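You operate a simulated robot arm through the tools that you are given. There is no shell and no other tool.

You run a simulated robot arm. Do the job below in one go: nothing can be reset, and whatever is moved stays where it is left.

## Task
Clamp the dull blue shoe in the long grey cradle and polish it.
Fine: toe to the wall, yellow slider against the heel; polish from the blue gloss tin on the green square brush, which goes back in its tub. What is to be rubbed or washed off counts as gone when no trace of it is left.

It is judged by the outcome, as a careful person would: the job done as asked, and still so three seconds after it is handed in. It fails if anything else is knocked over, pushed out of place, dropped, spilled or broken.

## Robot
A 6-joint arm with a three-finger gripper, fixed in place. Base frame: the origin is at the foot of the arm, x ahead of it, y to its left, z up; the work surface is at about z = 0.94. Readings come in m, degrees, newtons and seconds.
Its first joint turns from -166.0 to 166.0 degrees. Payload 4.89 kg.
The TCP is the grasp point between the finger pads, 0.03 m short of the fingertips. In the tool frame z runs along the fingers and y along their closing line. The gripper opens to 0.164 m. The gripper's body begins 0.125 m behind the TCP.
Orientation is that of the tool frame in the base frame, as a unit quaternion [w, x, y, z]. With the fingers straight down and closing along the base's y, the tool's x points along the base's -x, its y along +y and its z along -z.

## Interface
- The arm moves only by the tool step_arm. Its argument "deltas" is a list of rows, each a list of 7 numbers: the shift along the base's x, y, z in m, then the turn, a rotation vector about the base's x, y, z in degrees, then the closure in counts, from 0 (fully open) to 255 (shut). In form: [[tx, ty, tz, wx, wy, wz, jaw], ...]. A call has 1 to 20 rows; each row is the pose to reach, as a shift and turn from the pose commanded when the call began. Rows are played at 5 a second. More than 0.05 m and 8.6 degrees between two rows, or a gripper value outside its range, and nothing of the call is played. A pose out of reach is approached as far as the arm can. The call stops where the force on the tool passes 40 N (or 10 N more than at its start, if that is more) or the arm is blocked; 0.2 s more then pass. The fingers move at their own pace (about 0.108 m/s each) and stop on an object; they squeeze with about 44 N. The grip force told is the motor's: it shows also when the fingers shut on nothing. Time passes only in rows, and 0.2 s behind the last, so rows that repeat a pose let the fingers close. The reply holds the time, the measured pose of the TCP, the force on the tool along the base axes, the opening and the grip force, in the units named above and with some noise, with the torque about the TCP (base axes, N m) and any sound that the robot's microphone picked up.
- Cameras (640 x 400 px; columns grow to the right, rows downward): "scene" is fixed at [0.2226, -0.4988, 1.8179]; the picture's right is [0.77, -0.64, 0.00], its down [-0.37, -0.44, -0.82] and it looks along [0.53, 0.62, -0.58] (base axes); focal length 320 px, centre (320, 200). "wrist" rides on the gripper at [0.076, -0.002, -0.152] in the tool frame; the picture's right is [0.02, 1.00, 0.00], its down [-0.88, 0.02, -0.47] and it looks along [-0.47, 0.01, 0.88] (tool axes); focal length 247 px, centre (320, 200). There is no depth. A picture from a camera that has moved, and an enlarged one, comes with that camera's place and axes in the base frame and with its lens.
- capture(camera): a new picture of that camera. The clock stands still meanwhile.
- raise_lower(by): slides the trunk up (or, below 0, down) by that many m; the arm rides with it, the base frame stays. It gives what a move gives, with no picture.
- inspect(camera, box): a new picture of the part [left, top, right, bottom] of that camera's present view, enlarged. The clock stands still meanwhile.
- job_done(): hands the job in; it is judged then, once.

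Nothing tells you positions but the pictures and the camera data. Unless the task says otherwise, let go and move clear before handing in.

The tools are called after "Call:" as name(argument=value, ...) on one line, values as JSON. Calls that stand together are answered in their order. step_arm: Moves the arm, as the interface text tells. Its arguments: {"type":"object","properties":{"deltas":{"type":"array","items":{"type":"array","items":{"type":"number"}}}},"required":["deltas"]} The other tools are called the same way: raise_lower (by) slides the trunk up or down; capture (camera) takes a picture; inspect (camera, box) takes an enlarged picture of a part of a camera's view; job_done () hands the job in.

At the start:

```text
time: 0.0
eef_pos: [0.4939, 0.3915, 1.4482]
orientation: [0.0, 0.0, 1.0, 0.0]
force: [1.1, 0.3, -0.3]
ft_torque: [0.01, 0.0, -0.01]
gripper_width: 0.164
grip_force: 0.0
trunk travel left (down, up): [-0.3, 0.09]
```

scene: 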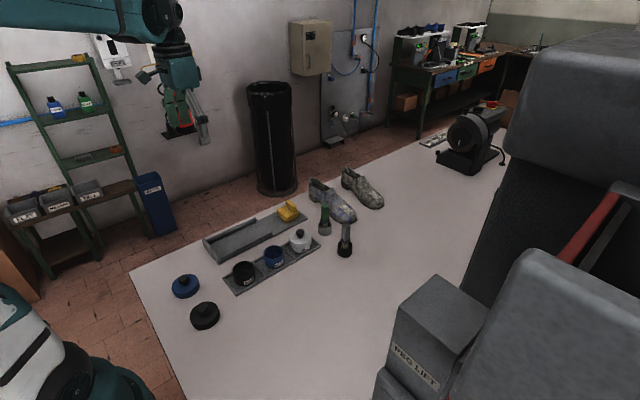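
wrist: 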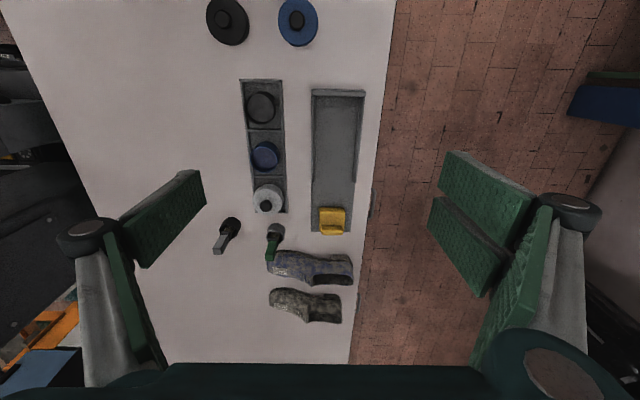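

I see a table with a long grey cradle with a yellow slider, a rack with tins (black, blue, white), two brushes in tubs, two shoes, and two lids or round brushes. I'll look closer before moving.

Call:
inspect(camera="scene", box=[120, 150, 400, 340])

Call:
inspect(camera="scene", box=[280, 150, 400, 270])

Call:
inspect(camera="wrist", box=[190, 60, 390, 340])

Call:
inspect(camera="wrist", box=[200, 170, 380, 340])

```text
2.11 times, centred on (260, 245) of scene
camera zoom: at [0.2226, -0.4988, 1.8179], right [0.77, -0.64, 0.0], down [-0.37, -0.44, -0.82], along [0.53, 0.62, -0.58], focal length 674 px, centre (446, 105)
```

zoom: 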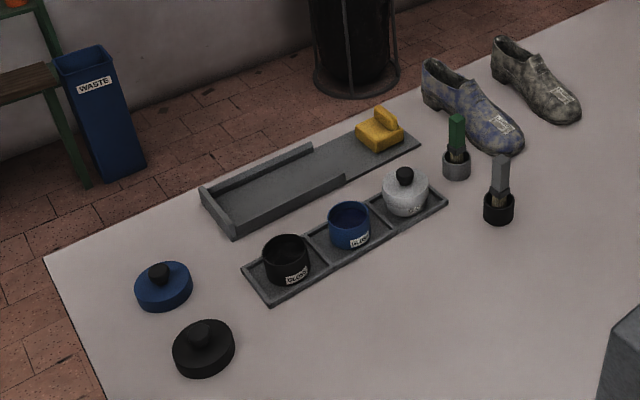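

```text
3.33 times, centred on (340, 210) of scene
camera zoom: at [0.2226, -0.4988, 1.8179], right [0.77, -0.64, 0.0], down [-0.37, -0.44, -0.82], along [0.53, 0.62, -0.58], focal length 1068 px, centre (253, 167)
```

zoom: 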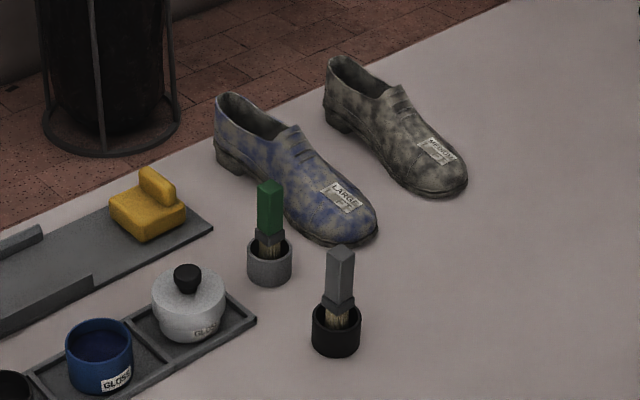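

```text
1.43 times, centred on (290, 200) of wrist
camera zoom: at [0.4165, 0.3912, 1.6018], right [-0.02, 1.0, 0.0], down [0.88, 0.02, 0.47], along [0.47, 0.01, -0.88], focal length 353 px, centre (363, 200)
```

zoom: 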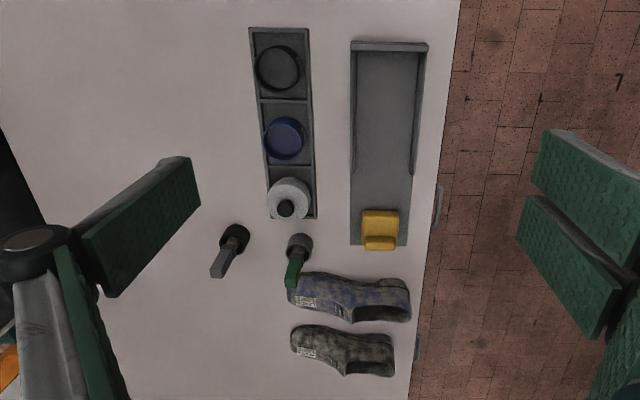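

```text
2.35 times, centred on (290, 255) of wrist
camera zoom: at [0.4165, 0.3912, 1.6018], right [-0.02, 1.0, 0.0], down [0.88, 0.02, 0.47], along [0.47, 0.01, -0.88], focal length 581 px, centre (391, 71)
```

zoom: 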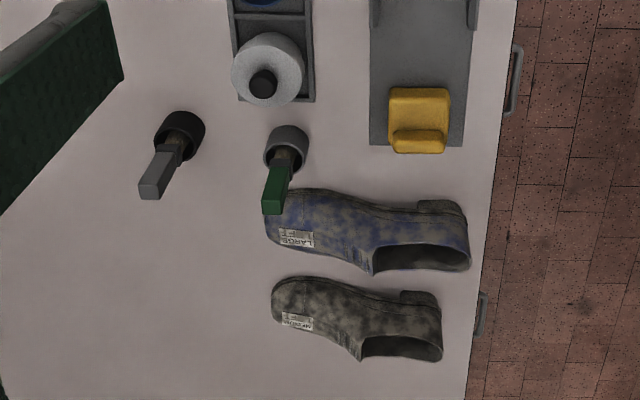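

I see the cradle running along x from about 0.47 (end wall) to 0.88 with the yellow slider at the far end, and the blue shoe at about x≈1.0 with its toe toward -y. The green brush tub is near (0.87, 0.26). I'll move closer for a better view of the shoe and brush.

Call:
step_arm(deltas=[[0.03, -0.004, -0.025, 0, 0, 0, 0], [0.06, -0.008, -0.05, 0, 0, 0, 0], [0.09, -0.012, -0.075, 0, 0, 0, 0], [0.12, -0.016, -0.1, 0, 0, 0, 0], [0.15, -0.02, -0.125, 0, 0, 0, 0], [0.18, -0.024, -0.15, 0, 0, 0, 0], [0.21, -0.028, -0.175, 0, 0, 0, 0], [0.24, -0.03, -0.2, 0, 0, 0, 0]])

Call:
capture(camera="wrist")

Call:
capture(camera="scene")

```text
time: 1.8
eef_pos: [0.7328, 0.3636, 1.2489]
orientation: [0.0, -0.001, 1.0, 0.0]
force: [-1.9, -0.1, 1.3]
ft_torque: [0.13, -0.12, 0.02]
gripper_width: 0.1639
grip_force: 0.0
trunk travel left (down, up): [-0.3, 0.09]
```

```text
taken
camera wrist: at [0.6566, 0.3624, 1.4023], right [-0.02, 1.0, 0.0], down [0.88, 0.02, 0.47], along [0.47, 0.01, -0.88], focal length 247 px, centre (320, 200)
```

wrist: 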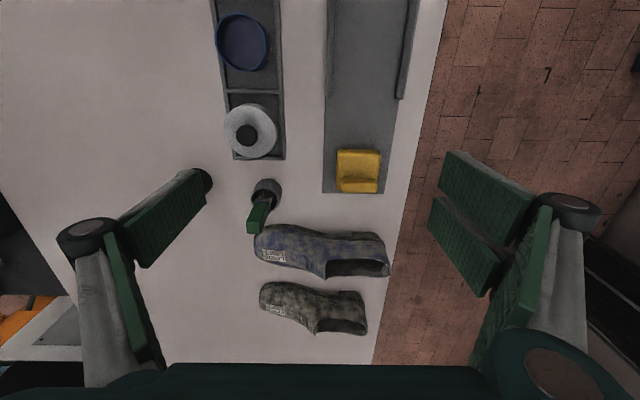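

```text
taken
```

scene: 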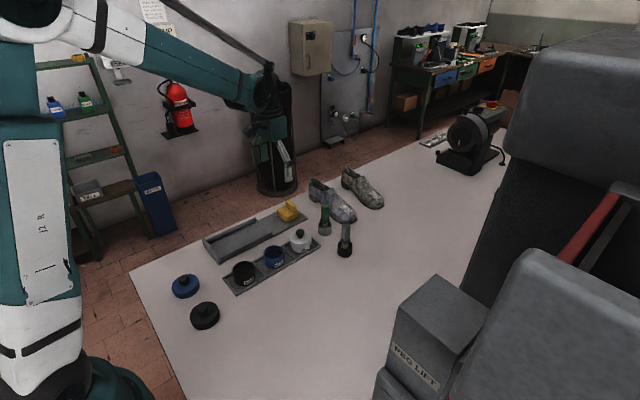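

The shoe is at about x≈1.0, y 0.22–0.50. I'll zoom in on its details, the brush and the cradle.

Call:
inspect(camera="wrist", box=[220, 160, 420, 345])

Call:
inspect(camera="wrist", box=[200, 0, 440, 210])

Call:
inspect(camera="scene", box=[300, 160, 400, 260])

Call:
inspect(camera="scene", box=[190, 190, 330, 300])

```text
2.16 times, centred on (320, 252) of wrist
camera zoom: at [0.6566, 0.3624, 1.4023], right [-0.02, 1.0, 0.0], down [0.88, 0.02, 0.47], along [0.47, 0.01, -0.88], focal length 534 px, centre (320, 86)
```

zoom: 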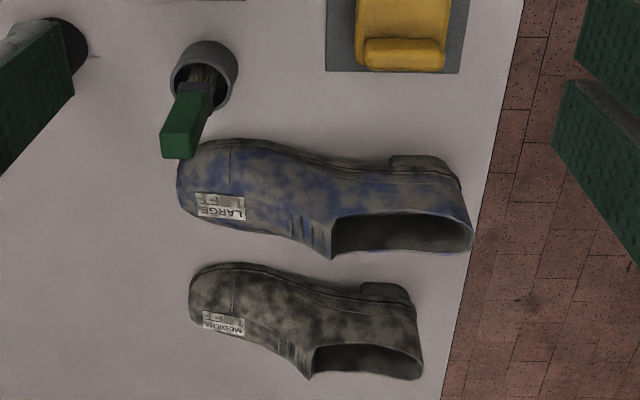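

```text
1.90 times, centred on (320, 105) of wrist
camera zoom: at [0.6566, 0.3624, 1.4023], right [-0.02, 1.0, 0.0], down [0.88, 0.02, 0.47], along [0.47, 0.01, -0.88], focal length 470 px, centre (320, 381)
```

zoom: 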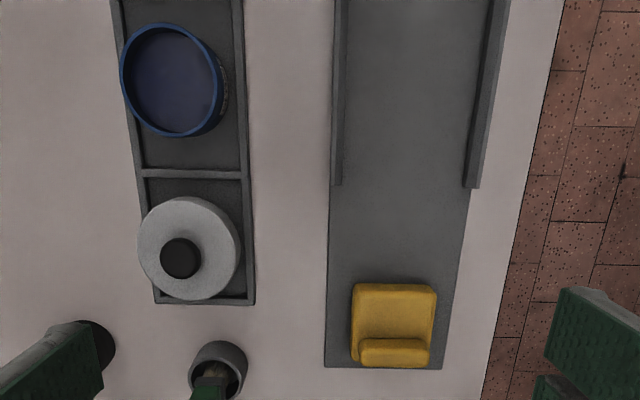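

```text
4.00 times, centred on (350, 210) of scene
camera zoom: at [0.2226, -0.4988, 1.8179], right [0.77, -0.64, 0.0], down [-0.37, -0.44, -0.82], along [0.53, 0.62, -0.58], focal length 1282 px, centre (200, 160)
```

zoom: 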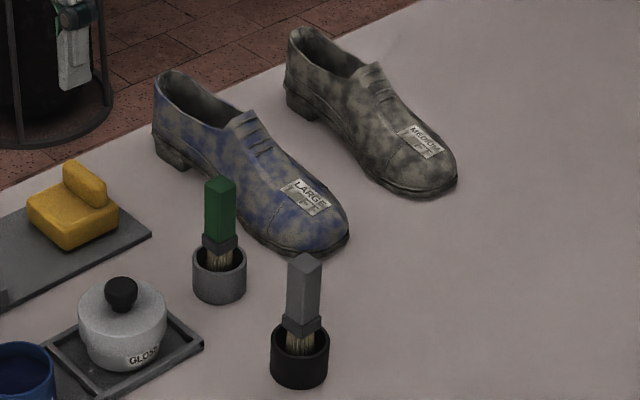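

```text
3.64 times, centred on (260, 245) of scene
camera zoom: at [0.2226, -0.4988, 1.8179], right [0.77, -0.64, 0.0], down [-0.37, -0.44, -0.82], along [0.53, 0.62, -0.58], focal length 1165 px, centre (538, 36)
```

zoom: 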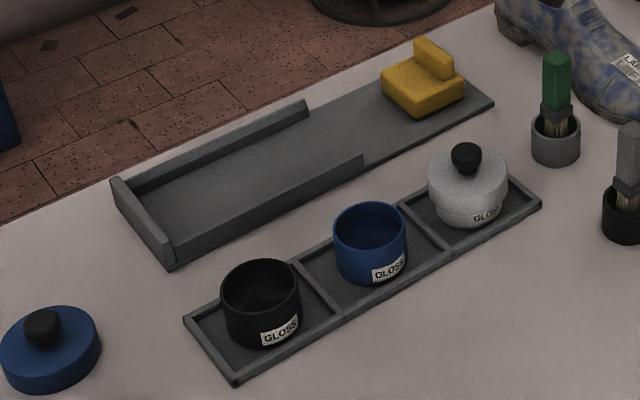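

The blue shoe lies at x≈0.96–1.04, y≈0.22–0.51, about 0.10 m tall, which is at or past the tool-down reach limit. I'll test how far the arm goes at a safe height above it.

Call:
step_arm(deltas=[[0.03, 0, -0.015, 0, 0, 0, 0], [0.06, 0, -0.03, 0, 0, 0, 0], [0.09, 0, -0.045, 0, 0, 0, 0], [0.12, 0, -0.06, 0, 0, 0, 0], [0.15, 0, -0.075, 0, 0, 0, 0], [0.18, 0, -0.09, 0, 0, 0, 0], [0.2, 0, -0.1, 0, 0, 0, 0], [0.22, 0, -0.1, 0, 0, 0, 0], [0.24, 0, -0.1, 0, 0, 0, 0], [0.26, 0, -0.1, 0, 0, 0, 0], [0.26, 0, -0.1, 0, 0, 0, 0]])

Call:
capture(camera="wrist")

Call:
capture(camera="scene")

```text
time: 4.2
eef_pos: [0.9951, 0.364, 1.1478]
orientation: [-0.001, 0.0, 1.0, 0.0]
force: [0.4, 0.1, -0.4]
ft_torque: [-0.02, 0.07, 0.01]
gripper_width: 0.1641
grip_force: 0.0
trunk travel left (down, up): [-0.3, 0.09]
```

```text
taken
camera wrist: at [0.9187, 0.363, 1.3014], right [-0.02, 1.0, 0.0], down [0.88, 0.02, 0.47], along [0.47, 0.01, -0.88], focal length 247 px, centre (320, 200)
```

wrist: 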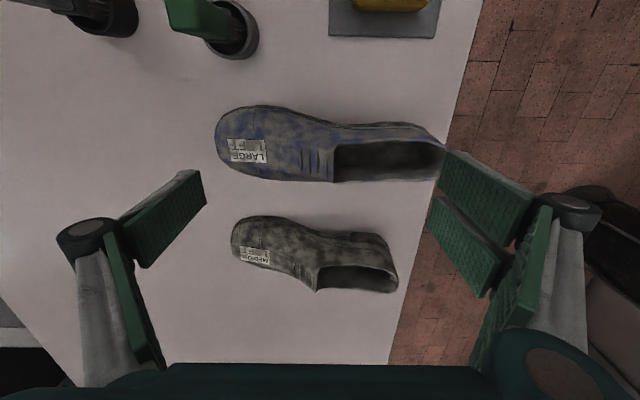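

```text
taken
```

scene: 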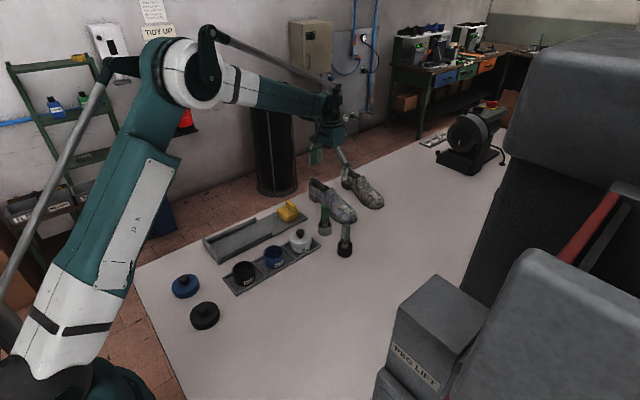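

The arm reaches above the shoe with the tool straight down. I'll take a closer look from here to measure the shoe accurately.

Call:
inspect(camera="wrist", box=[200, 70, 460, 230])

Call:
inspect(camera="scene", box=[290, 140, 400, 230])

```text
2.46 times, centred on (330, 150) of wrist
camera zoom: at [0.9187, 0.363, 1.3014], right [-0.02, 1.0, 0.0], down [0.88, 0.02, 0.47], along [0.47, 0.01, -0.88], focal length 608 px, centre (295, 323)
```

zoom: 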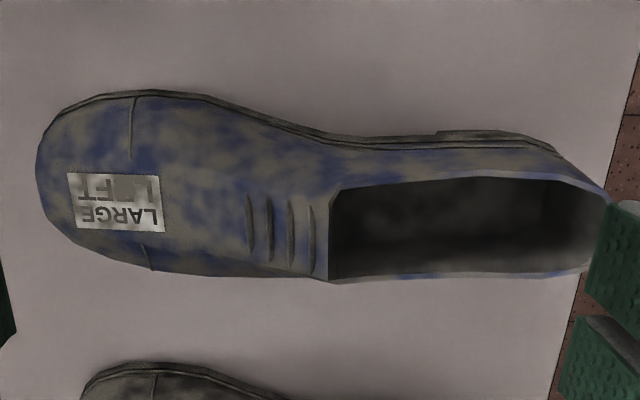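

```text
4.44 times, centred on (345, 185) of scene
camera zoom: at [0.2226, -0.4988, 1.8179], right [0.77, -0.64, 0.0], down [-0.37, -0.44, -0.82], along [0.53, 0.62, -0.58], focal length 1424 px, centre (209, 267)
```

zoom: 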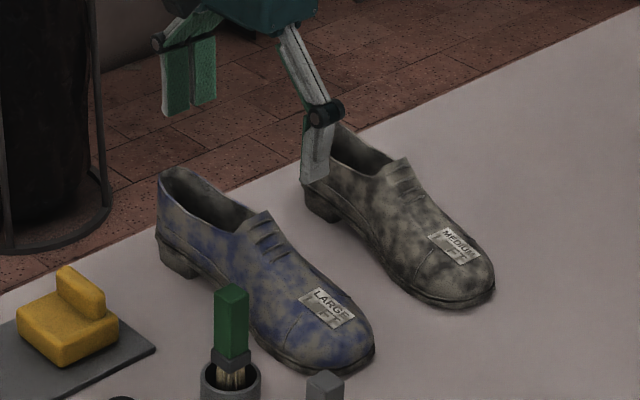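

With this closer view I put the shoe's long axis almost along y (toe at y≈0.225, heel ≈0.51, x≈1.01), and the sole waist spans x≈0.985–1.05. I'll turn the gripper 90° so it closes across the shoe and partly close it to stay clear of the black shoe.

Call:
step_arm(deltas=[[0.002, 0.004, 0, 0, 0, 8.2, 20], [0.004, 0.008, 0, 0, 0, 16.4, 40], [0.006, 0.012, 0, 0, 0, 24.6, 40], [0.008, 0.016, 0, 0, 0, 32.8, 40], [0.01, 0.02, 0, 0, 0, 41, 40], [0.012, 0.024, 0, 0, 0, 49.2, 40], [0.014, 0.028, 0, 0, 0, 57.4, 40], [0.016, 0.032, 0, 0, 0, 65.6, 40], [0.018, 0.036, 0, 0, 0, 73.8, 40], [0.02, 0.04, 0, 0, 0, 82, 40], [0.02, 0.04, 0, 0, 0, 90, 40], [0.02, 0.04, 0, 0, 0, 90, 40]])

Call:
capture(camera="wrist")

Call:
inspect(camera="scene", box=[280, 80, 420, 230])

```text
time: 6.8
eef_pos: [1.0145, 0.4025, 1.1475]
orientation: [0.0, 0.708, -0.707, 0.0]
force: [0.2, 1.1, -1.2]
ft_torque: [0.01, 0.06, -0.01]
gripper_width: 0.1383
grip_force: 0.1
trunk travel left (down, up): [-0.3, 0.09]
```

```text
taken
camera wrist: at [1.0151, 0.327, 1.3018], right [-1.0, -0.02, 0.0], down [-0.02, 0.88, 0.47], along [-0.01, 0.47, -0.88], focal length 247 px, centre (320, 200)
```

wrist: 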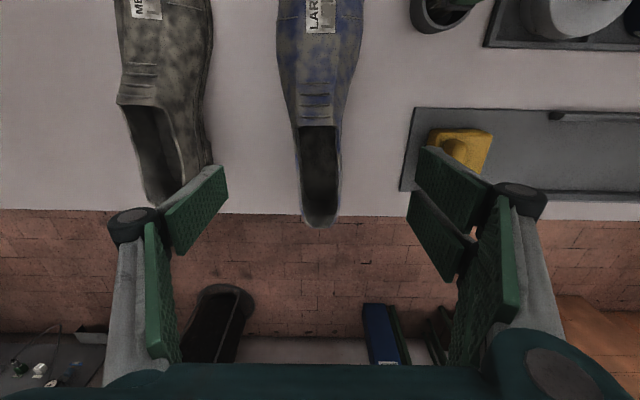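

```text
2.67 times, centred on (350, 155) of scene
camera zoom: at [0.2226, -0.4988, 1.8179], right [0.77, -0.64, 0.0], down [-0.37, -0.44, -0.82], along [0.53, 0.62, -0.58], focal length 854 px, centre (240, 320)
```

zoom: 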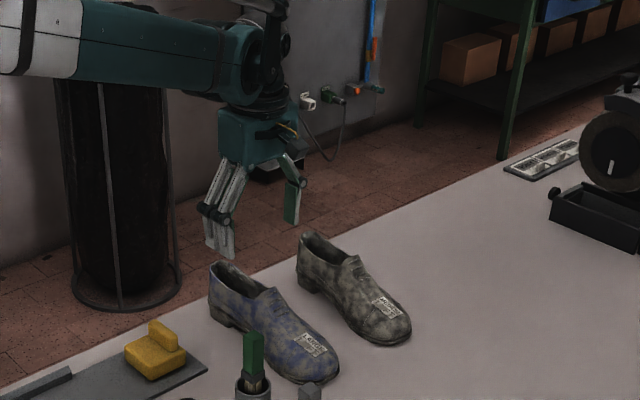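

The gripper is now lined up across the shoe. I'll zoom in to check its centring and the width at the grip point.

Call:
inspect(camera="wrist", box=[220, 0, 420, 240])

```text
1.67 times, centred on (320, 120) of wrist
camera zoom: at [1.0151, 0.327, 1.3018], right [-1.0, -0.02, 0.0], down [-0.02, 0.88, 0.47], along [-0.01, 0.47, -0.88], focal length 412 px, centre (320, 333)
```

zoom: 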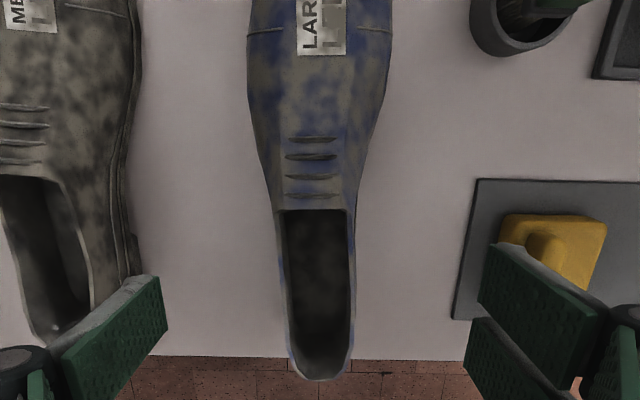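

The shoe is centred between the fingers (x≈1.015). I'll descend around the waist of the shoe with fingertips just above the table, checking before I close.

Call:
step_arm(deltas=[[0, 0.005, -0.025, 0, 0, 0, 40], [0, 0.007, -0.05, 0, 0, 0, 40], [0, 0.007, -0.075, 0, 0, 0, 40], [0, 0.007, -0.1, 0, 0, 0, 40], [0, 0.007, -0.125, 0, 0, 0, 40], [0, 0.007, -0.145, 0, 0, 0, 40], [0, 0.007, -0.16, 0, 0, 0, 40], [0, 0.007, -0.16, 0, 0, 0, 40]])

Call:
capture(camera="wrist")

Call:
inspect(camera="scene", box=[280, 100, 400, 230])

```text
time: 8.6
eef_pos: [1.0125, 0.4099, 0.9882]
orientation: [0.0, -0.707, 0.707, 0.0]
force: [0.4, 0.3, -0.9]
ft_torque: [-0.01, 0.03, 0.03]
gripper_width: 0.1382
grip_force: 0.1
trunk travel left (down, up): [-0.3, 0.09]
```

```text
taken
camera wrist: at [1.0148, 0.3342, 1.142], right [-1.0, -0.02, 0.0], down [-0.02, 0.88, 0.47], along [-0.01, 0.47, -0.88], focal length 247 px, centre (320, 200)
```

wrist: 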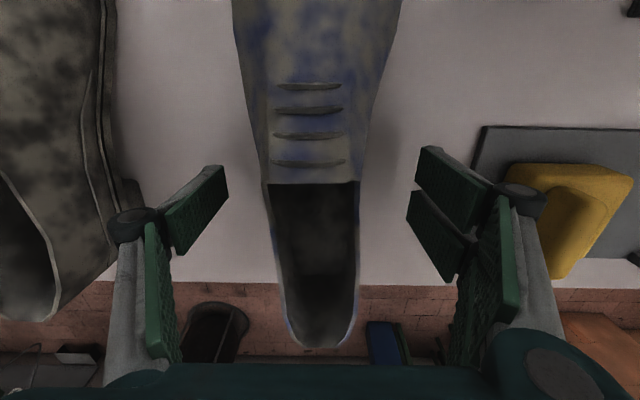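

```text
3.08 times, centred on (340, 165) of scene
camera zoom: at [0.2226, -0.4988, 1.8179], right [0.77, -0.64, 0.0], down [-0.37, -0.44, -0.82], along [0.53, 0.62, -0.58], focal length 986 px, centre (258, 308)
```

zoom: 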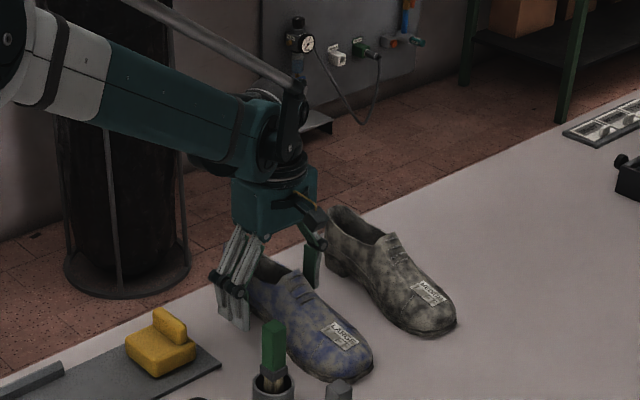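

Both fingers straddle the shoe, clear of the black one. I'll go 1 cm lower and close on the shoe.

Call:
step_arm(deltas=[[0, 0, -0.005, 0, 0, 0, 40], [0, 0, -0.01, 0, 0, 0, 40], [0, 0, -0.01, 0, 0, 0, 90], [0, 0, -0.01, 0, 0, 0, 130], [0, 0, -0.01, 0, 0, 0, 200], [0, 0, -0.01, 0, 0, 0, 255], [0, 0, -0.01, 0, 0, 0, 255], [0, 0, -0.01, 0, 0, 0, 255]])

Call:
capture(camera="wrist")

```text
time: 10.4
eef_pos: [1.0143, 0.4091, 0.9801]
orientation: [0.0, 0.708, -0.707, 0.0]
force: [-0.3, 0.2, 2.0]
ft_torque: [-0.11, -0.16, 0.11]
gripper_width: 0.06
grip_force: 44.0
trunk travel left (down, up): [-0.3, 0.09]
```

```text
taken
camera wrist: at [1.0147, 0.3332, 1.1327], right [-1.0, -0.02, 0.0], down [-0.02, 0.88, 0.47], along [-0.01, 0.47, -0.88], focal length 247 px, centre (320, 200)
```

wrist: 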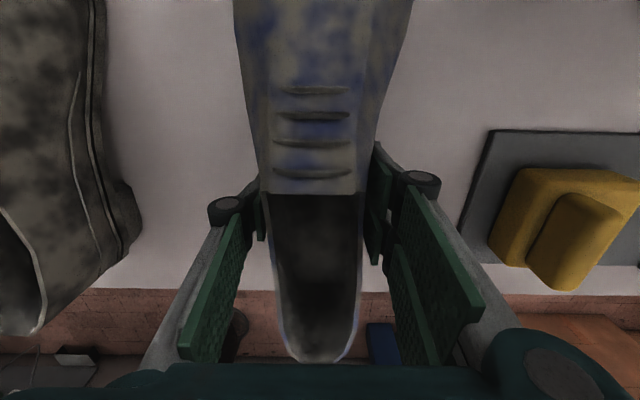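

The shoe is gripped at 60 mm width with 44 N. I'll lift it slowly and check that it hangs level.

Call:
step_arm(deltas=[[0, 0, 0.005, 0, 0, 0, 255], [0, 0, 0.012, 0, 0, 0, 255], [0, 0, 0.025, 0, 0, 0, 255], [0, 0, 0.04, 0, 0, 0, 255], [0, 0, 0.06, 0, 0, 0, 255], [0, 0, 0.08, 0, 0, 0, 255], [0, 0, 0.1, 0, 0, 0, 255], [0, 0, 0.12, 0, 0, 0, 255], [0, 0, 0.12, 0, 0, 0, 255]])

Call:
capture(camera="wrist")

Call:
inspect(camera="scene", box=[260, 80, 400, 230])

```text
time: 12.4
eef_pos: [1.0143, 0.4085, 1.1006]
orientation: [0.0, -0.707, 0.707, 0.0]
force: [-0.3, -0.2, -4.5]
ft_torque: [0.26, -0.06, 0.03]
gripper_width: 0.0599
grip_force: 43.9
trunk travel left (down, up): [-0.3, 0.09]
```

```text
taken
camera wrist: at [1.0161, 0.3331, 1.2547], right [-1.0, -0.02, 0.0], down [-0.02, 0.88, 0.47], along [-0.01, 0.47, -0.88], focal length 247 px, centre (320, 200)
```

wrist: 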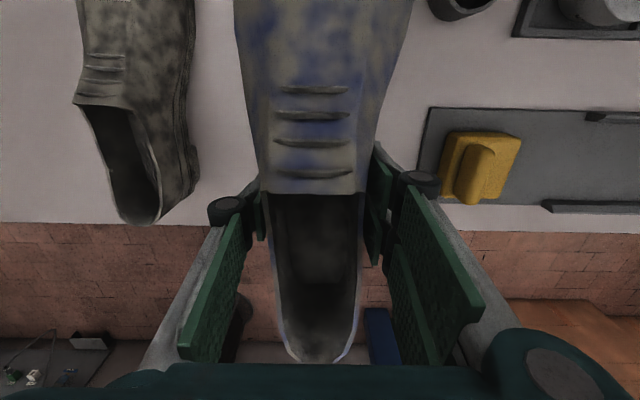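

```text
2.67 times, centred on (330, 155) of scene
camera zoom: at [0.2226, -0.4988, 1.8179], right [0.77, -0.64, 0.0], down [-0.37, -0.44, -0.82], along [0.53, 0.62, -0.58], focal length 854 px, centre (293, 320)
```

zoom: 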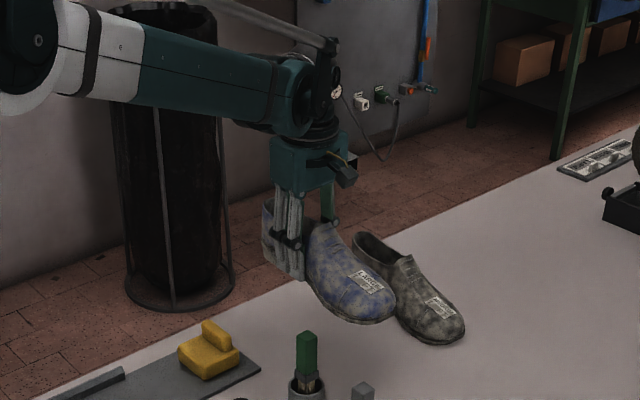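

The shoe lifts cleanly: it weighs about 0.46 kg and hasn't slipped in the grip. I'll raise it above the brushes and slider, carry it over the cradle, and turn it 90° clockwise so the toe points to the end wall.

Call:
step_arm(deltas=[[-0.01, 0.001, 0.02, 0, 0, 0, 255], [-0.02, 0.002, 0.04, 0, 0, 0, 255], [-0.035, 0.003, 0.06, 0, 0, 0, 255], [-0.055, 0.005, 0.08, 0, 0, -4, 255], [-0.08, 0.007, 0.1, 0, 0, -10, 255], [-0.105, 0.009, 0.1, 0, 0, -17, 255], [-0.13, 0.011, 0.1, 0, 0, -24, 255], [-0.155, 0.013, 0.1, 0, 0, -31, 255], [-0.18, 0.015, 0.1, 0, 0, -38, 255], [-0.205, 0.017, 0.1, 0, 0, -45, 255], [-0.23, 0.019, 0.1, 0, 0, -52, 255], [-0.255, 0.021, 0.1, 0, 0, -59, 255], [-0.28, 0.023, 0.1, 0, 0, -66, 255], [-0.3, 0.025, 0.1, 0, 0, -73, 255], [-0.32, 0.027, 0.1, 0, 0, -80, 255], [-0.335, 0.028, 0.1, 0, 0, -86, 255], [-0.341, 0.0285, 0.1, 0, 0, -90, 255], [-0.341, 0.0285, 0.1, 0, 0, -90, 255]])

Call:
capture(camera="wrist")

Call:
inspect(camera="scene", box=[170, 110, 370, 270])

```text
time: 16.2
eef_pos: [0.6728, 0.4377, 1.1965]
orientation: [0.0, 0.001, 1.0, 0.0]
force: [0.3, 0.4, -4.6]
ft_torque: [0.02, -0.25, 0.02]
gripper_width: 0.0595
grip_force: 43.7
trunk travel left (down, up): [-0.3, 0.09]
```

```text
taken
camera wrist: at [0.5965, 0.4375, 1.3509], right [-0.02, 1.0, 0.0], down [0.88, 0.02, 0.47], along [0.47, 0.01, -0.88], focal length 247 px, centre (320, 200)
```

wrist: 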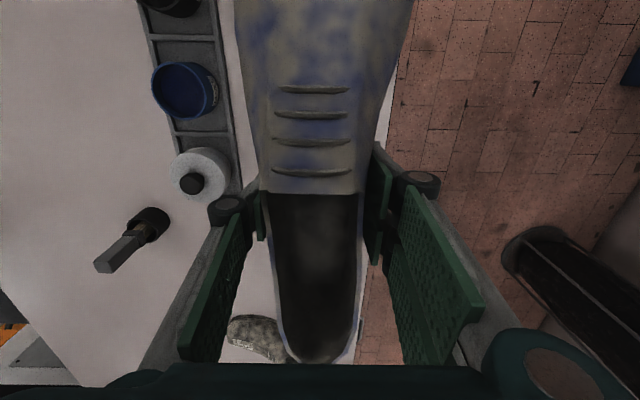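

```text
2.50 times, centred on (270, 190) of scene
camera zoom: at [0.2226, -0.4988, 1.8179], right [0.77, -0.64, 0.0], down [-0.37, -0.44, -0.82], along [0.53, 0.62, -0.58], focal length 801 px, centre (445, 225)
```

zoom: 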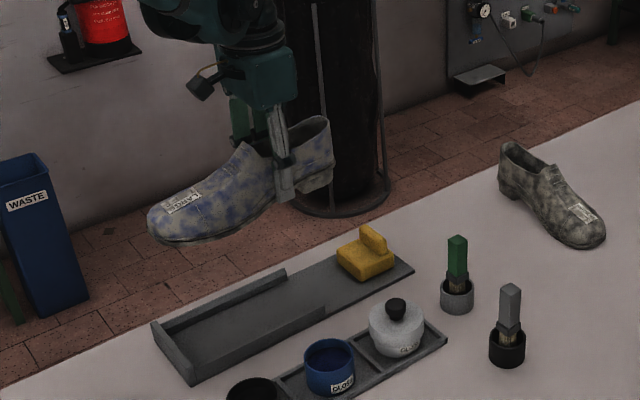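

The shoe is above the cradle with its toe toward the wall. I'll zoom in on the cradle end to pin down the wall and side rails before lowering.

Call:
inspect(camera="scene", box=[195, 200, 305, 270])

Call:
inspect(camera="scene", box=[220, 140, 320, 210])

```text
5.71 times, centred on (250, 235) of scene
camera zoom: at [0.2226, -0.4988, 1.8179], right [0.77, -0.64, 0.0], down [-0.37, -0.44, -0.82], along [0.53, 0.62, -0.58], focal length 1831 px, centre (720, 0)
```

zoom: 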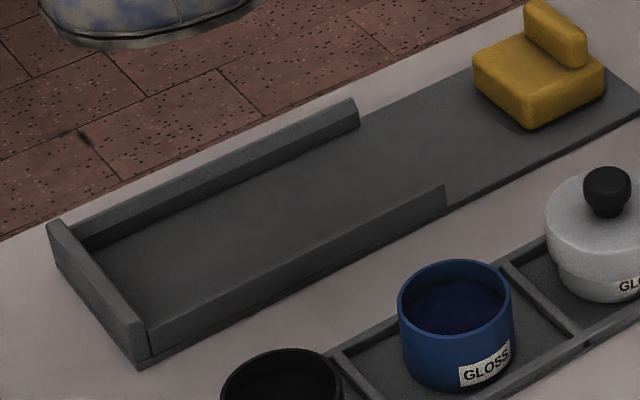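

```text
5.71 times, centred on (270, 175) of scene
camera zoom: at [0.2226, -0.4988, 1.8179], right [0.77, -0.64, 0.0], down [-0.37, -0.44, -0.82], along [0.53, 0.62, -0.58], focal length 1831 px, centre (606, 343)
```

zoom: 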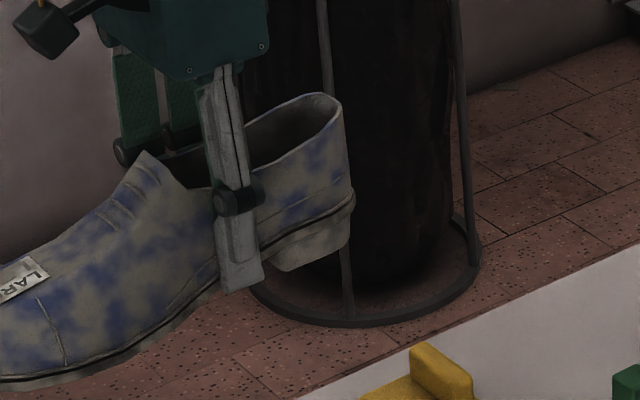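

Wall inner face ≈0.483, side rails' inner y≈0.382–0.491 with tops ≈0.967, and slider front ≈0.79, so the shoe fits with about 1 cm spare each end. I'll lower it to just above the rails and check.

Call:
step_arm(deltas=[[0.001, -0.001, -0.03, 0, 0, 0, 255], [0.003, -0.001, -0.06, 0, 0, 0, 255], [0.003, -0.001, -0.09, 0, 0, 0, 255], [0.003, -0.001, -0.115, 0, 0, 0, 255], [0.003, -0.001, -0.14, 0, 0, 0, 255], [0.003, -0.001, -0.16, 0, 0, 0, 255], [0.003, -0.001, -0.16, 0, 0, 0, 255]])

Call:
inspect(camera="scene", box=[190, 170, 310, 260])

Call:
capture(camera="wrist")

```text
time: 17.8
eef_pos: [0.6771, 0.4362, 1.0385]
orientation: [0.0, 0.0, 1.0, 0.0]
force: [0.7, 0.6, -4.5]
ft_torque: [-0.03, -0.2, 0.02]
gripper_width: 0.0598
grip_force: 44.1
trunk travel left (down, up): [-0.3, 0.09]
```

```text
4.44 times, centred on (250, 215) of scene
camera zoom: at [0.2226, -0.4988, 1.8179], right [0.77, -0.64, 0.0], down [-0.37, -0.44, -0.82], along [0.53, 0.62, -0.58], focal length 1424 px, centre (631, 133)
```

zoom: 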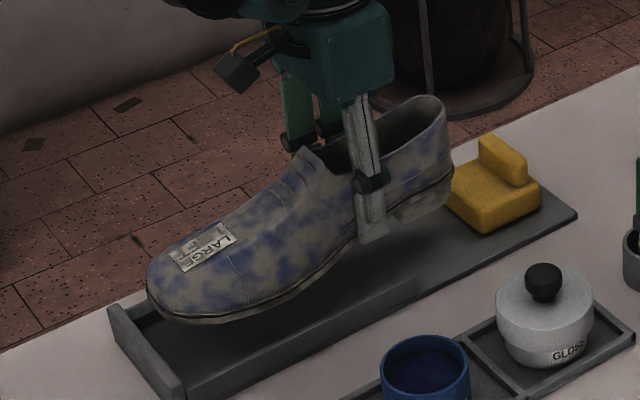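

```text
taken
camera wrist: at [0.6, 0.4357, 1.1912], right [-0.02, 1.0, 0.0], down [0.88, 0.02, 0.47], along [0.47, 0.01, -0.88], focal length 247 px, centre (320, 200)
```

wrist: 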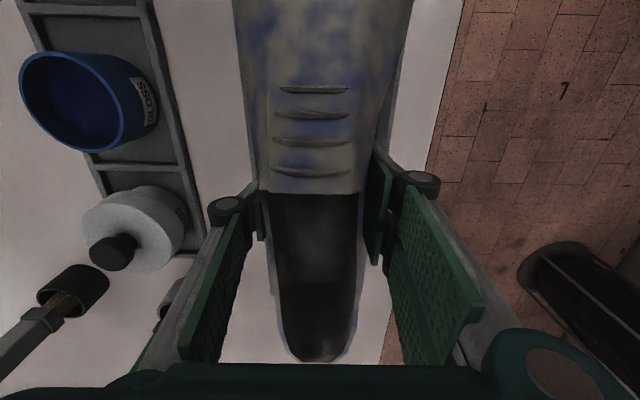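

The shoe sits squarely above the cradle about 3 cm over the rails. I'll lower it between the rails in small steps, watching the force.

Call:
step_arm(deltas=[[0, 0, -0.008, 0, 0, 0, 255], [0, 0, -0.016, 0, 0, 0, 255], [0, 0, -0.024, 0, 0, 0, 255], [0, 0, -0.032, 0, 0, 0, 255], [0, 0, -0.04, 0, 0, 0, 255], [0, 0, -0.04, 0, 0, 0, 255]])

Call:
inspect(camera="scene", box=[190, 170, 310, 260])

```text
time: 19.2
eef_pos: [0.6751, 0.4368, 0.9973]
orientation: [0.0, 0.0, 1.0, 0.0]
force: [0.5, -0.6, -5.5]
ft_torque: [-0.02, -0.27, -0.01]
gripper_width: 0.0596
grip_force: 43.9
trunk travel left (down, up): [-0.3, 0.09]
```

```text
4.44 times, centred on (250, 215) of scene
camera zoom: at [0.2226, -0.4988, 1.8179], right [0.77, -0.64, 0.0], down [-0.37, -0.44, -0.82], along [0.53, 0.62, -0.58], focal length 1424 px, centre (631, 133)
```

zoom: 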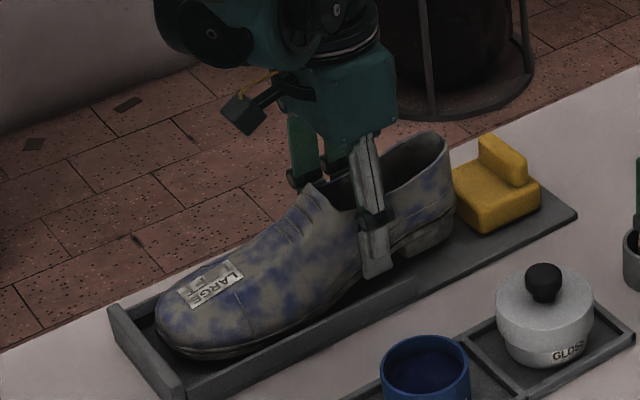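

The shoe is going between the rails with no side contact. I'll lower the last centimetre until it rests on the plate.

Call:
step_arm(deltas=[[0, 0, -0.003, 0, 0, 0, 255], [0, 0, -0.006, 0, 0, 0, 255], [0, 0, -0.008, 0, 0, 0, 255], [0, 0, -0.01, 0, 0, 0, 255], [0, 0, -0.01, 0, 0, 0, 255]])

```text
time: 20.4
eef_pos: [0.6757, 0.4365, 0.988]
orientation: [0.0, 0.0, 1.0, 0.0]
force: [3.1, 2.4, 8.5]
ft_torque: [-0.49, 1.21, -0.16]
gripper_width: 0.0598
grip_force: 43.8
trunk travel left (down, up): [-0.3, 0.09]
```

There is light contact (about 13 N) near the ball of the shoe. I'll look to see whether it is resting on the plate or on a rail.

Call:
inspect(camera="scene", box=[190, 190, 310, 260])

Call:
capture(camera="wrist")

```text
5.33 times, centred on (250, 225) of scene
camera zoom: at [0.2226, -0.4988, 1.8179], right [0.77, -0.64, 0.0], down [-0.37, -0.44, -0.82], along [0.53, 0.62, -0.58], focal length 1709 px, centre (693, 67)
```

zoom: 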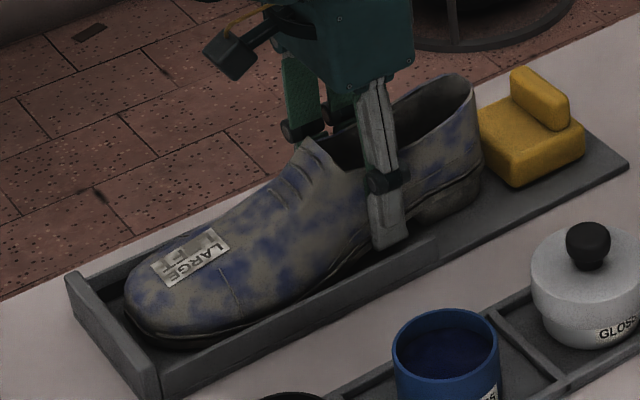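

```text
taken
camera wrist: at [0.5989, 0.4354, 1.1416], right [-0.02, 1.0, 0.0], down [0.88, 0.02, 0.47], along [0.47, 0.01, -0.88], focal length 247 px, centre (320, 200)
```

wrist: 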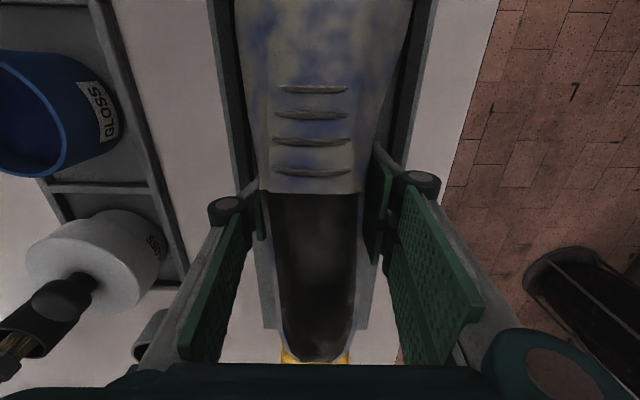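

The shoe is down between the rails and roughly centred. I'll open just enough to release it and lift away.

Call:
step_arm(deltas=[[0, 0, 0.0, 0, 0, 0, 155], [0, 0, 0.0, 0, 0, 0, 145], [0, 0, 0.0, 0, 0, 0, 138], [0, 0, 0.0, 0, 0, 0, 138], [0, 0, 0.0, 0, 0, 0, 138]])

Call:
capture(camera="wrist")

Call:
inspect(camera="scene", box=[190, 190, 310, 260])

```text
time: 21.6
eef_pos: [0.675, 0.4357, 0.9869]
orientation: [0.0, 0.0, 1.0, 0.0]
force: [-0.5, -1.3, 0.4]
ft_torque: [0.0, -0.04, 0.0]
gripper_width: 0.0754
grip_force: 0.1
trunk travel left (down, up): [-0.3, 0.09]
```

```text
taken
camera wrist: at [0.5989, 0.4354, 1.1412], right [-0.02, 1.0, 0.0], down [0.88, 0.02, 0.47], along [0.47, 0.01, -0.88], focal length 247 px, centre (320, 200)
```

wrist: 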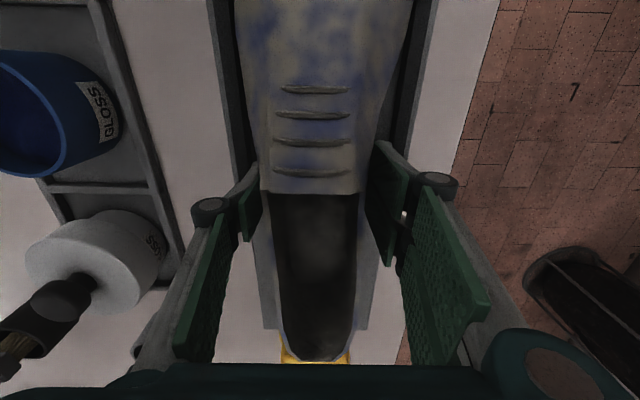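

```text
5.33 times, centred on (250, 225) of scene
camera zoom: at [0.2226, -0.4988, 1.8179], right [0.77, -0.64, 0.0], down [-0.37, -0.44, -0.82], along [0.53, 0.62, -0.58], focal length 1709 px, centre (693, 67)
```

zoom: 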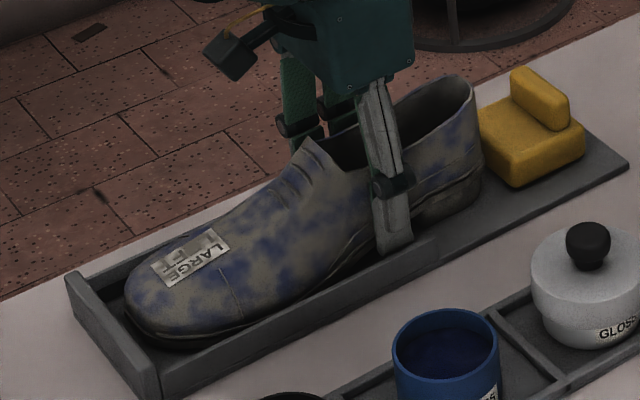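

The shoe rests freely on the plate. I'll lift straight up and back off to view the cradle and slider.

Call:
step_arm(deltas=[[0, 0, 0.02, 0, 0, 0, 138], [0, 0, 0.05, 0, 0, 0, 138], [0, 0, 0.08, 0, 0, 0, 138], [0, 0, 0.12, 0, 0, 0, 120], [0, 0, 0.16, 0, 0, 0, 100], [0, 0, 0.2, 0, 0, 0, 60], [-0.03, 0, 0.23, 0, 0, 0, 40], [-0.06, 0, 0.25, 0, 0, 0, 40], [-0.08, 0, 0.26, 0, 0, 0, 40], [-0.08, 0, 0.26, 0, 0, 0, 40]])

Call:
capture(camera="wrist")

Call:
inspect(camera="scene", box=[190, 180, 330, 260])

```text
time: 23.8
eef_pos: [0.5956, 0.4362, 1.2494]
orientation: [0.0, -0.001, 1.0, 0.0]
force: [-1.1, -0.4, 0.0]
ft_torque: [0.01, -0.08, -0.01]
gripper_width: 0.1383
grip_force: 0.0
trunk travel left (down, up): [-0.3, 0.09]
```

```text
taken
camera wrist: at [0.5192, 0.4362, 1.4031], right [-0.02, 1.0, 0.0], down [0.88, 0.02, 0.47], along [0.47, 0.01, -0.88], focal length 247 px, centre (320, 200)
```

wrist: 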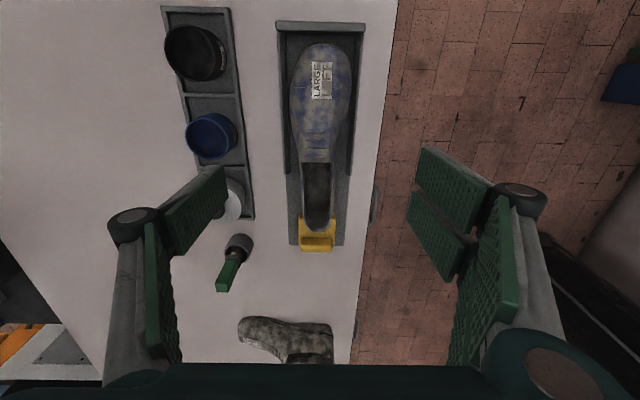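

```text
4.57 times, centred on (260, 220) of scene
camera zoom: at [0.2226, -0.4988, 1.8179], right [0.77, -0.64, 0.0], down [-0.37, -0.44, -0.82], along [0.53, 0.62, -0.58], focal length 1465 px, centre (594, 109)
```

zoom: 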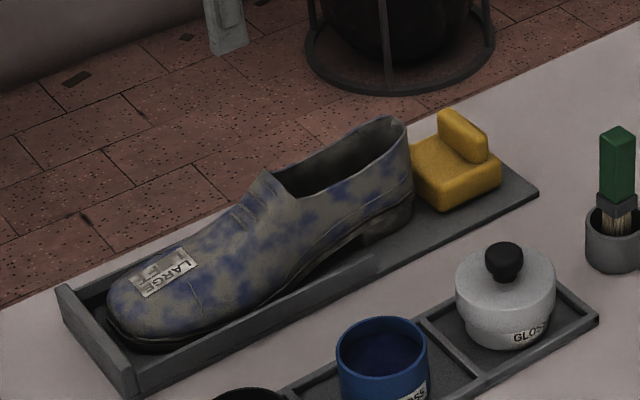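

Call:
inspect(camera="wrist", box=[240, 10, 400, 260])

Call:
inspect(camera="wrist", box=[270, 10, 370, 100])

Call:
inspect(camera="wrist", box=[270, 180, 370, 270])

```text
1.60 times, centred on (320, 135) of wrist
camera zoom: at [0.5192, 0.4362, 1.4031], right [-0.02, 1.0, 0.0], down [0.88, 0.02, 0.47], along [0.47, 0.01, -0.88], focal length 395 px, centre (320, 304)
```

zoom: 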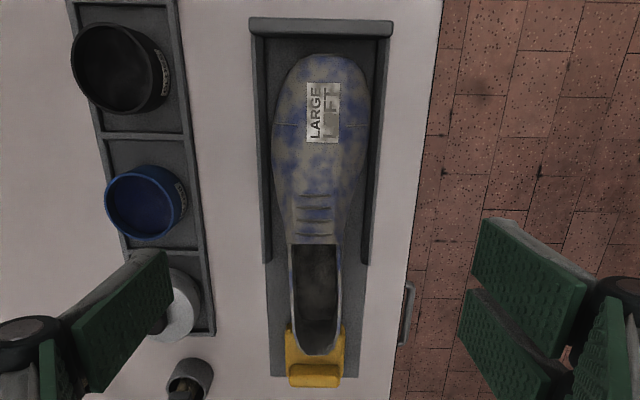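

```text
4.44 times, centred on (320, 55) of wrist
camera zoom: at [0.5192, 0.4362, 1.4031], right [-0.02, 1.0, 0.0], down [0.88, 0.02, 0.47], along [0.47, 0.01, -0.88], focal length 1098 px, centre (320, 844)
```

zoom: 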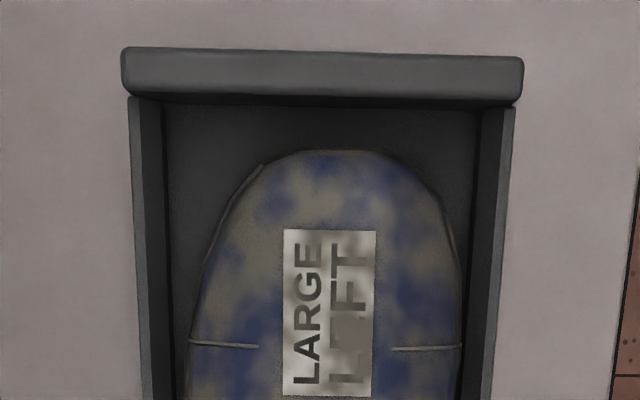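

```text
4.44 times, centred on (320, 225) of wrist
camera zoom: at [0.5192, 0.4362, 1.4031], right [-0.02, 1.0, 0.0], down [0.88, 0.02, 0.47], along [0.47, 0.01, -0.88], focal length 1098 px, centre (320, 89)
```

zoom: 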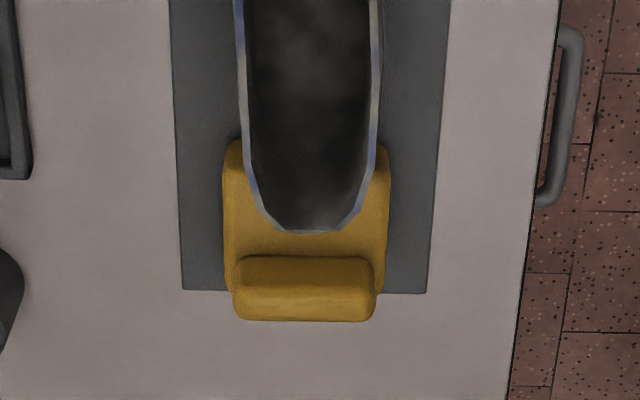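

The shoe lies in the cradle with a gap of about 15 mm from toe to wall, and the slider is right behind the heel. I'll close the fingers and go down behind the slider so I can push it toward the wall.

Call:
step_arm(deltas=[[0.035, 0, 0, 0, 0, 0, 120], [0.07, 0, 0, 0, 0, 0, 200], [0.105, 0, 0, 0, 0, 0, 255], [0.14, 0, -0.01, 0, 0, 0, 255], [0.175, 0, -0.02, 0, 0, 0, 255], [0.21, 0, -0.03, 0, 0, 0, 255], [0.245, 0, -0.04, 0, 0, 0, 255], [0.28, 0, -0.05, 0, 0, 0, 255], [0.31, 0, -0.06, 0, 0, 0, 255], [0.316, 0, -0.09, 0, 0, 0, 255], [0.316, 0, -0.12, 0, 0, 0, 255], [0.316, 0, -0.15, 0, 0, 0, 255], [0.316, 0, -0.18, 0, 0, 0, 255], [0.316, 0, -0.2, 0, 0, 0, 255], [0.316, 0, -0.2, 0, 0, 0, 255]])

Call:
capture(camera="wrist")

Call:
inspect(camera="scene", box=[240, 140, 360, 240])

```text
time: 27.0
eef_pos: [0.9125, 0.4363, 1.0471]
orientation: [-0.001, 0.0, 1.0, 0.0]
force: [1.1, 0.1, -0.6]
ft_torque: [-0.04, 0.03, -0.01]
gripper_width: 0.0001
grip_force: 44.3
trunk travel left (down, up): [-0.3, 0.09]
```

```text
taken
camera wrist: at [0.8362, 0.4354, 1.2003], right [-0.02, 1.0, 0.0], down [0.88, 0.02, 0.47], along [0.47, 0.01, -0.88], focal length 247 px, centre (320, 200)
```

wrist: 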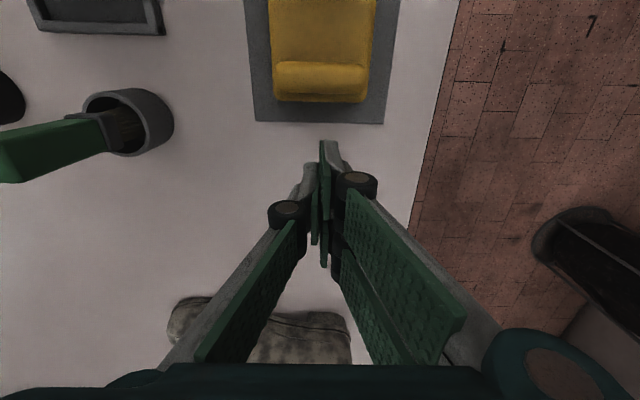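

```text
4.00 times, centred on (300, 190) of scene
camera zoom: at [0.2226, -0.4988, 1.8179], right [0.77, -0.64, 0.0], down [-0.37, -0.44, -0.82], along [0.53, 0.62, -0.58], focal length 1282 px, centre (400, 240)
```

zoom: 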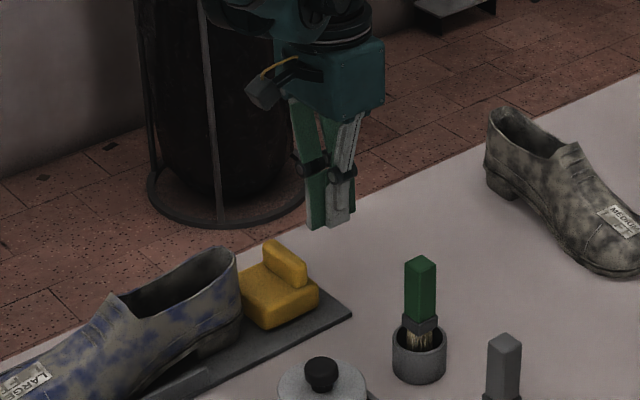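

The back of the slider is at x≈0.864 and the closed fingers are behind it. I'll descend and approach to just short of contact.

Call:
step_arm(deltas=[[0, 0.0005, -0.02, 0, 0, 0, 255], [0, 0.0005, -0.04, 0, 0, 0, 255], [0, 0.0005, -0.057, 0, 0, 0, 255], [-0.01, 0.0005, -0.057, 0, 0, 0, 255], [-0.02, 0.0005, -0.057, 0, 0, 0, 255], [-0.026, 0.0005, -0.057, 0, 0, 0, 255], [-0.026, 0.0005, -0.057, 0, 0, 0, 255]])

Call:
inspect(camera="scene", box=[250, 170, 350, 240])

```text
time: 28.6
eef_pos: [0.8853, 0.4359, 0.9913]
orientation: [0.0, 0.0, 1.0, -0.001]
force: [6.5, -3.1, -2.1]
ft_torque: [-0.17, -0.47, 0.1]
gripper_width: 0.0
grip_force: 43.9
trunk travel left (down, up): [-0.3, 0.09]
```

```text
5.71 times, centred on (300, 205) of scene
camera zoom: at [0.2226, -0.4988, 1.8179], right [0.77, -0.64, 0.0], down [-0.37, -0.44, -0.82], along [0.53, 0.62, -0.58], focal length 1831 px, centre (434, 171)
```

zoom: 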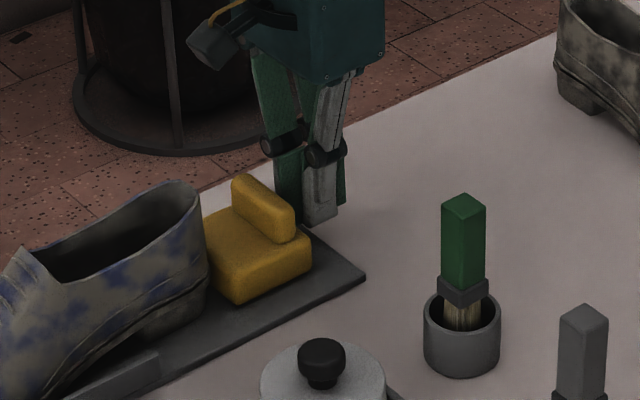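

I already feel light contact with the slider (6.5 N). I'll keep pushing it gently toward the wall.

Call:
step_arm(deltas=[[-0.003, 0, 0, 0, 0, 0, 255], [-0.006, 0, 0, 0, 0, 0, 255], [-0.009, 0, 0, 0, 0, 0, 255], [-0.012, 0, 0, 0, 0, 0, 255]])

Call:
inspect(camera="scene", box=[190, 180, 330, 260])

```text
time: 29.6
eef_pos: [0.8741, 0.4381, 0.9905]
orientation: [0.0, 0.0, 1.0, 0.0]
force: [8.1, -1.7, -2.3]
ft_torque: [-0.08, -0.33, -0.01]
gripper_width: 0.0004
grip_force: 44.2
trunk travel left (down, up): [-0.3, 0.09]
```

```text
4.57 times, centred on (260, 220) of scene
camera zoom: at [0.2226, -0.4988, 1.8179], right [0.77, -0.64, 0.0], down [-0.37, -0.44, -0.82], along [0.53, 0.62, -0.58], focal length 1465 px, centre (594, 109)
```

zoom: 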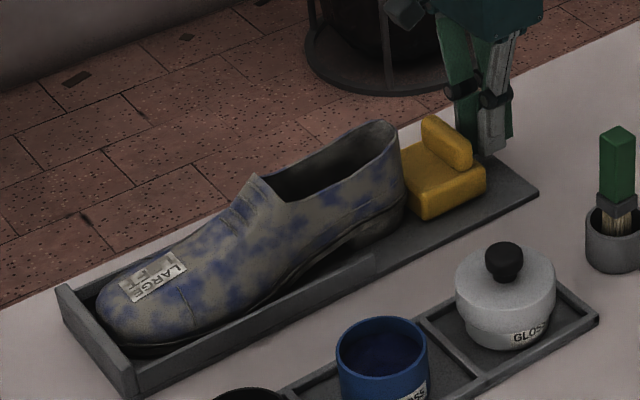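

Both the slider and the shoe are sliding along, and the toe is nearing the wall. I'll continue in small steps until the force rises.

Call:
step_arm(deltas=[[-0.002, 0, 0, 0, 0, 0, 255], [-0.004, 0, 0, 0, 0, 0, 255], [-0.006, 0, 0, 0, 0, 0, 255], [-0.007, 0, 0, 0, 0, 0, 255]])

Call:
inspect(camera="scene", box=[190, 180, 330, 260])

```text
time: 30.6
eef_pos: [0.8686, 0.438, 0.9907]
orientation: [0.001, 0.0, 1.0, 0.0]
force: [27.3, 7.8, 10.6]
ft_torque: [0.23, -0.29, -0.24]
gripper_width: 0.0
grip_force: 44.4
trunk travel left (down, up): [-0.3, 0.09]
```

```text
4.57 times, centred on (260, 220) of scene
camera zoom: at [0.2226, -0.4988, 1.8179], right [0.77, -0.64, 0.0], down [-0.37, -0.44, -0.82], along [0.53, 0.62, -0.58], focal length 1465 px, centre (594, 109)
```

zoom: 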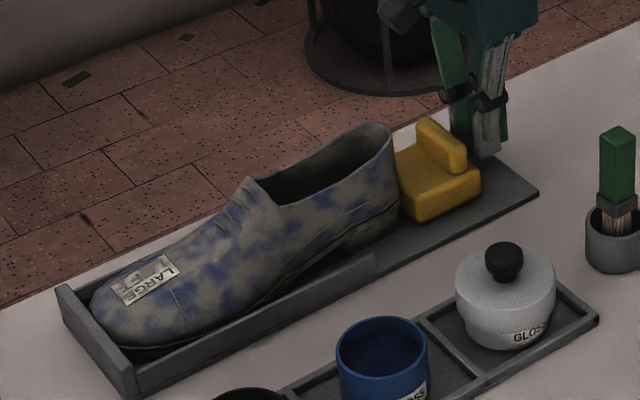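

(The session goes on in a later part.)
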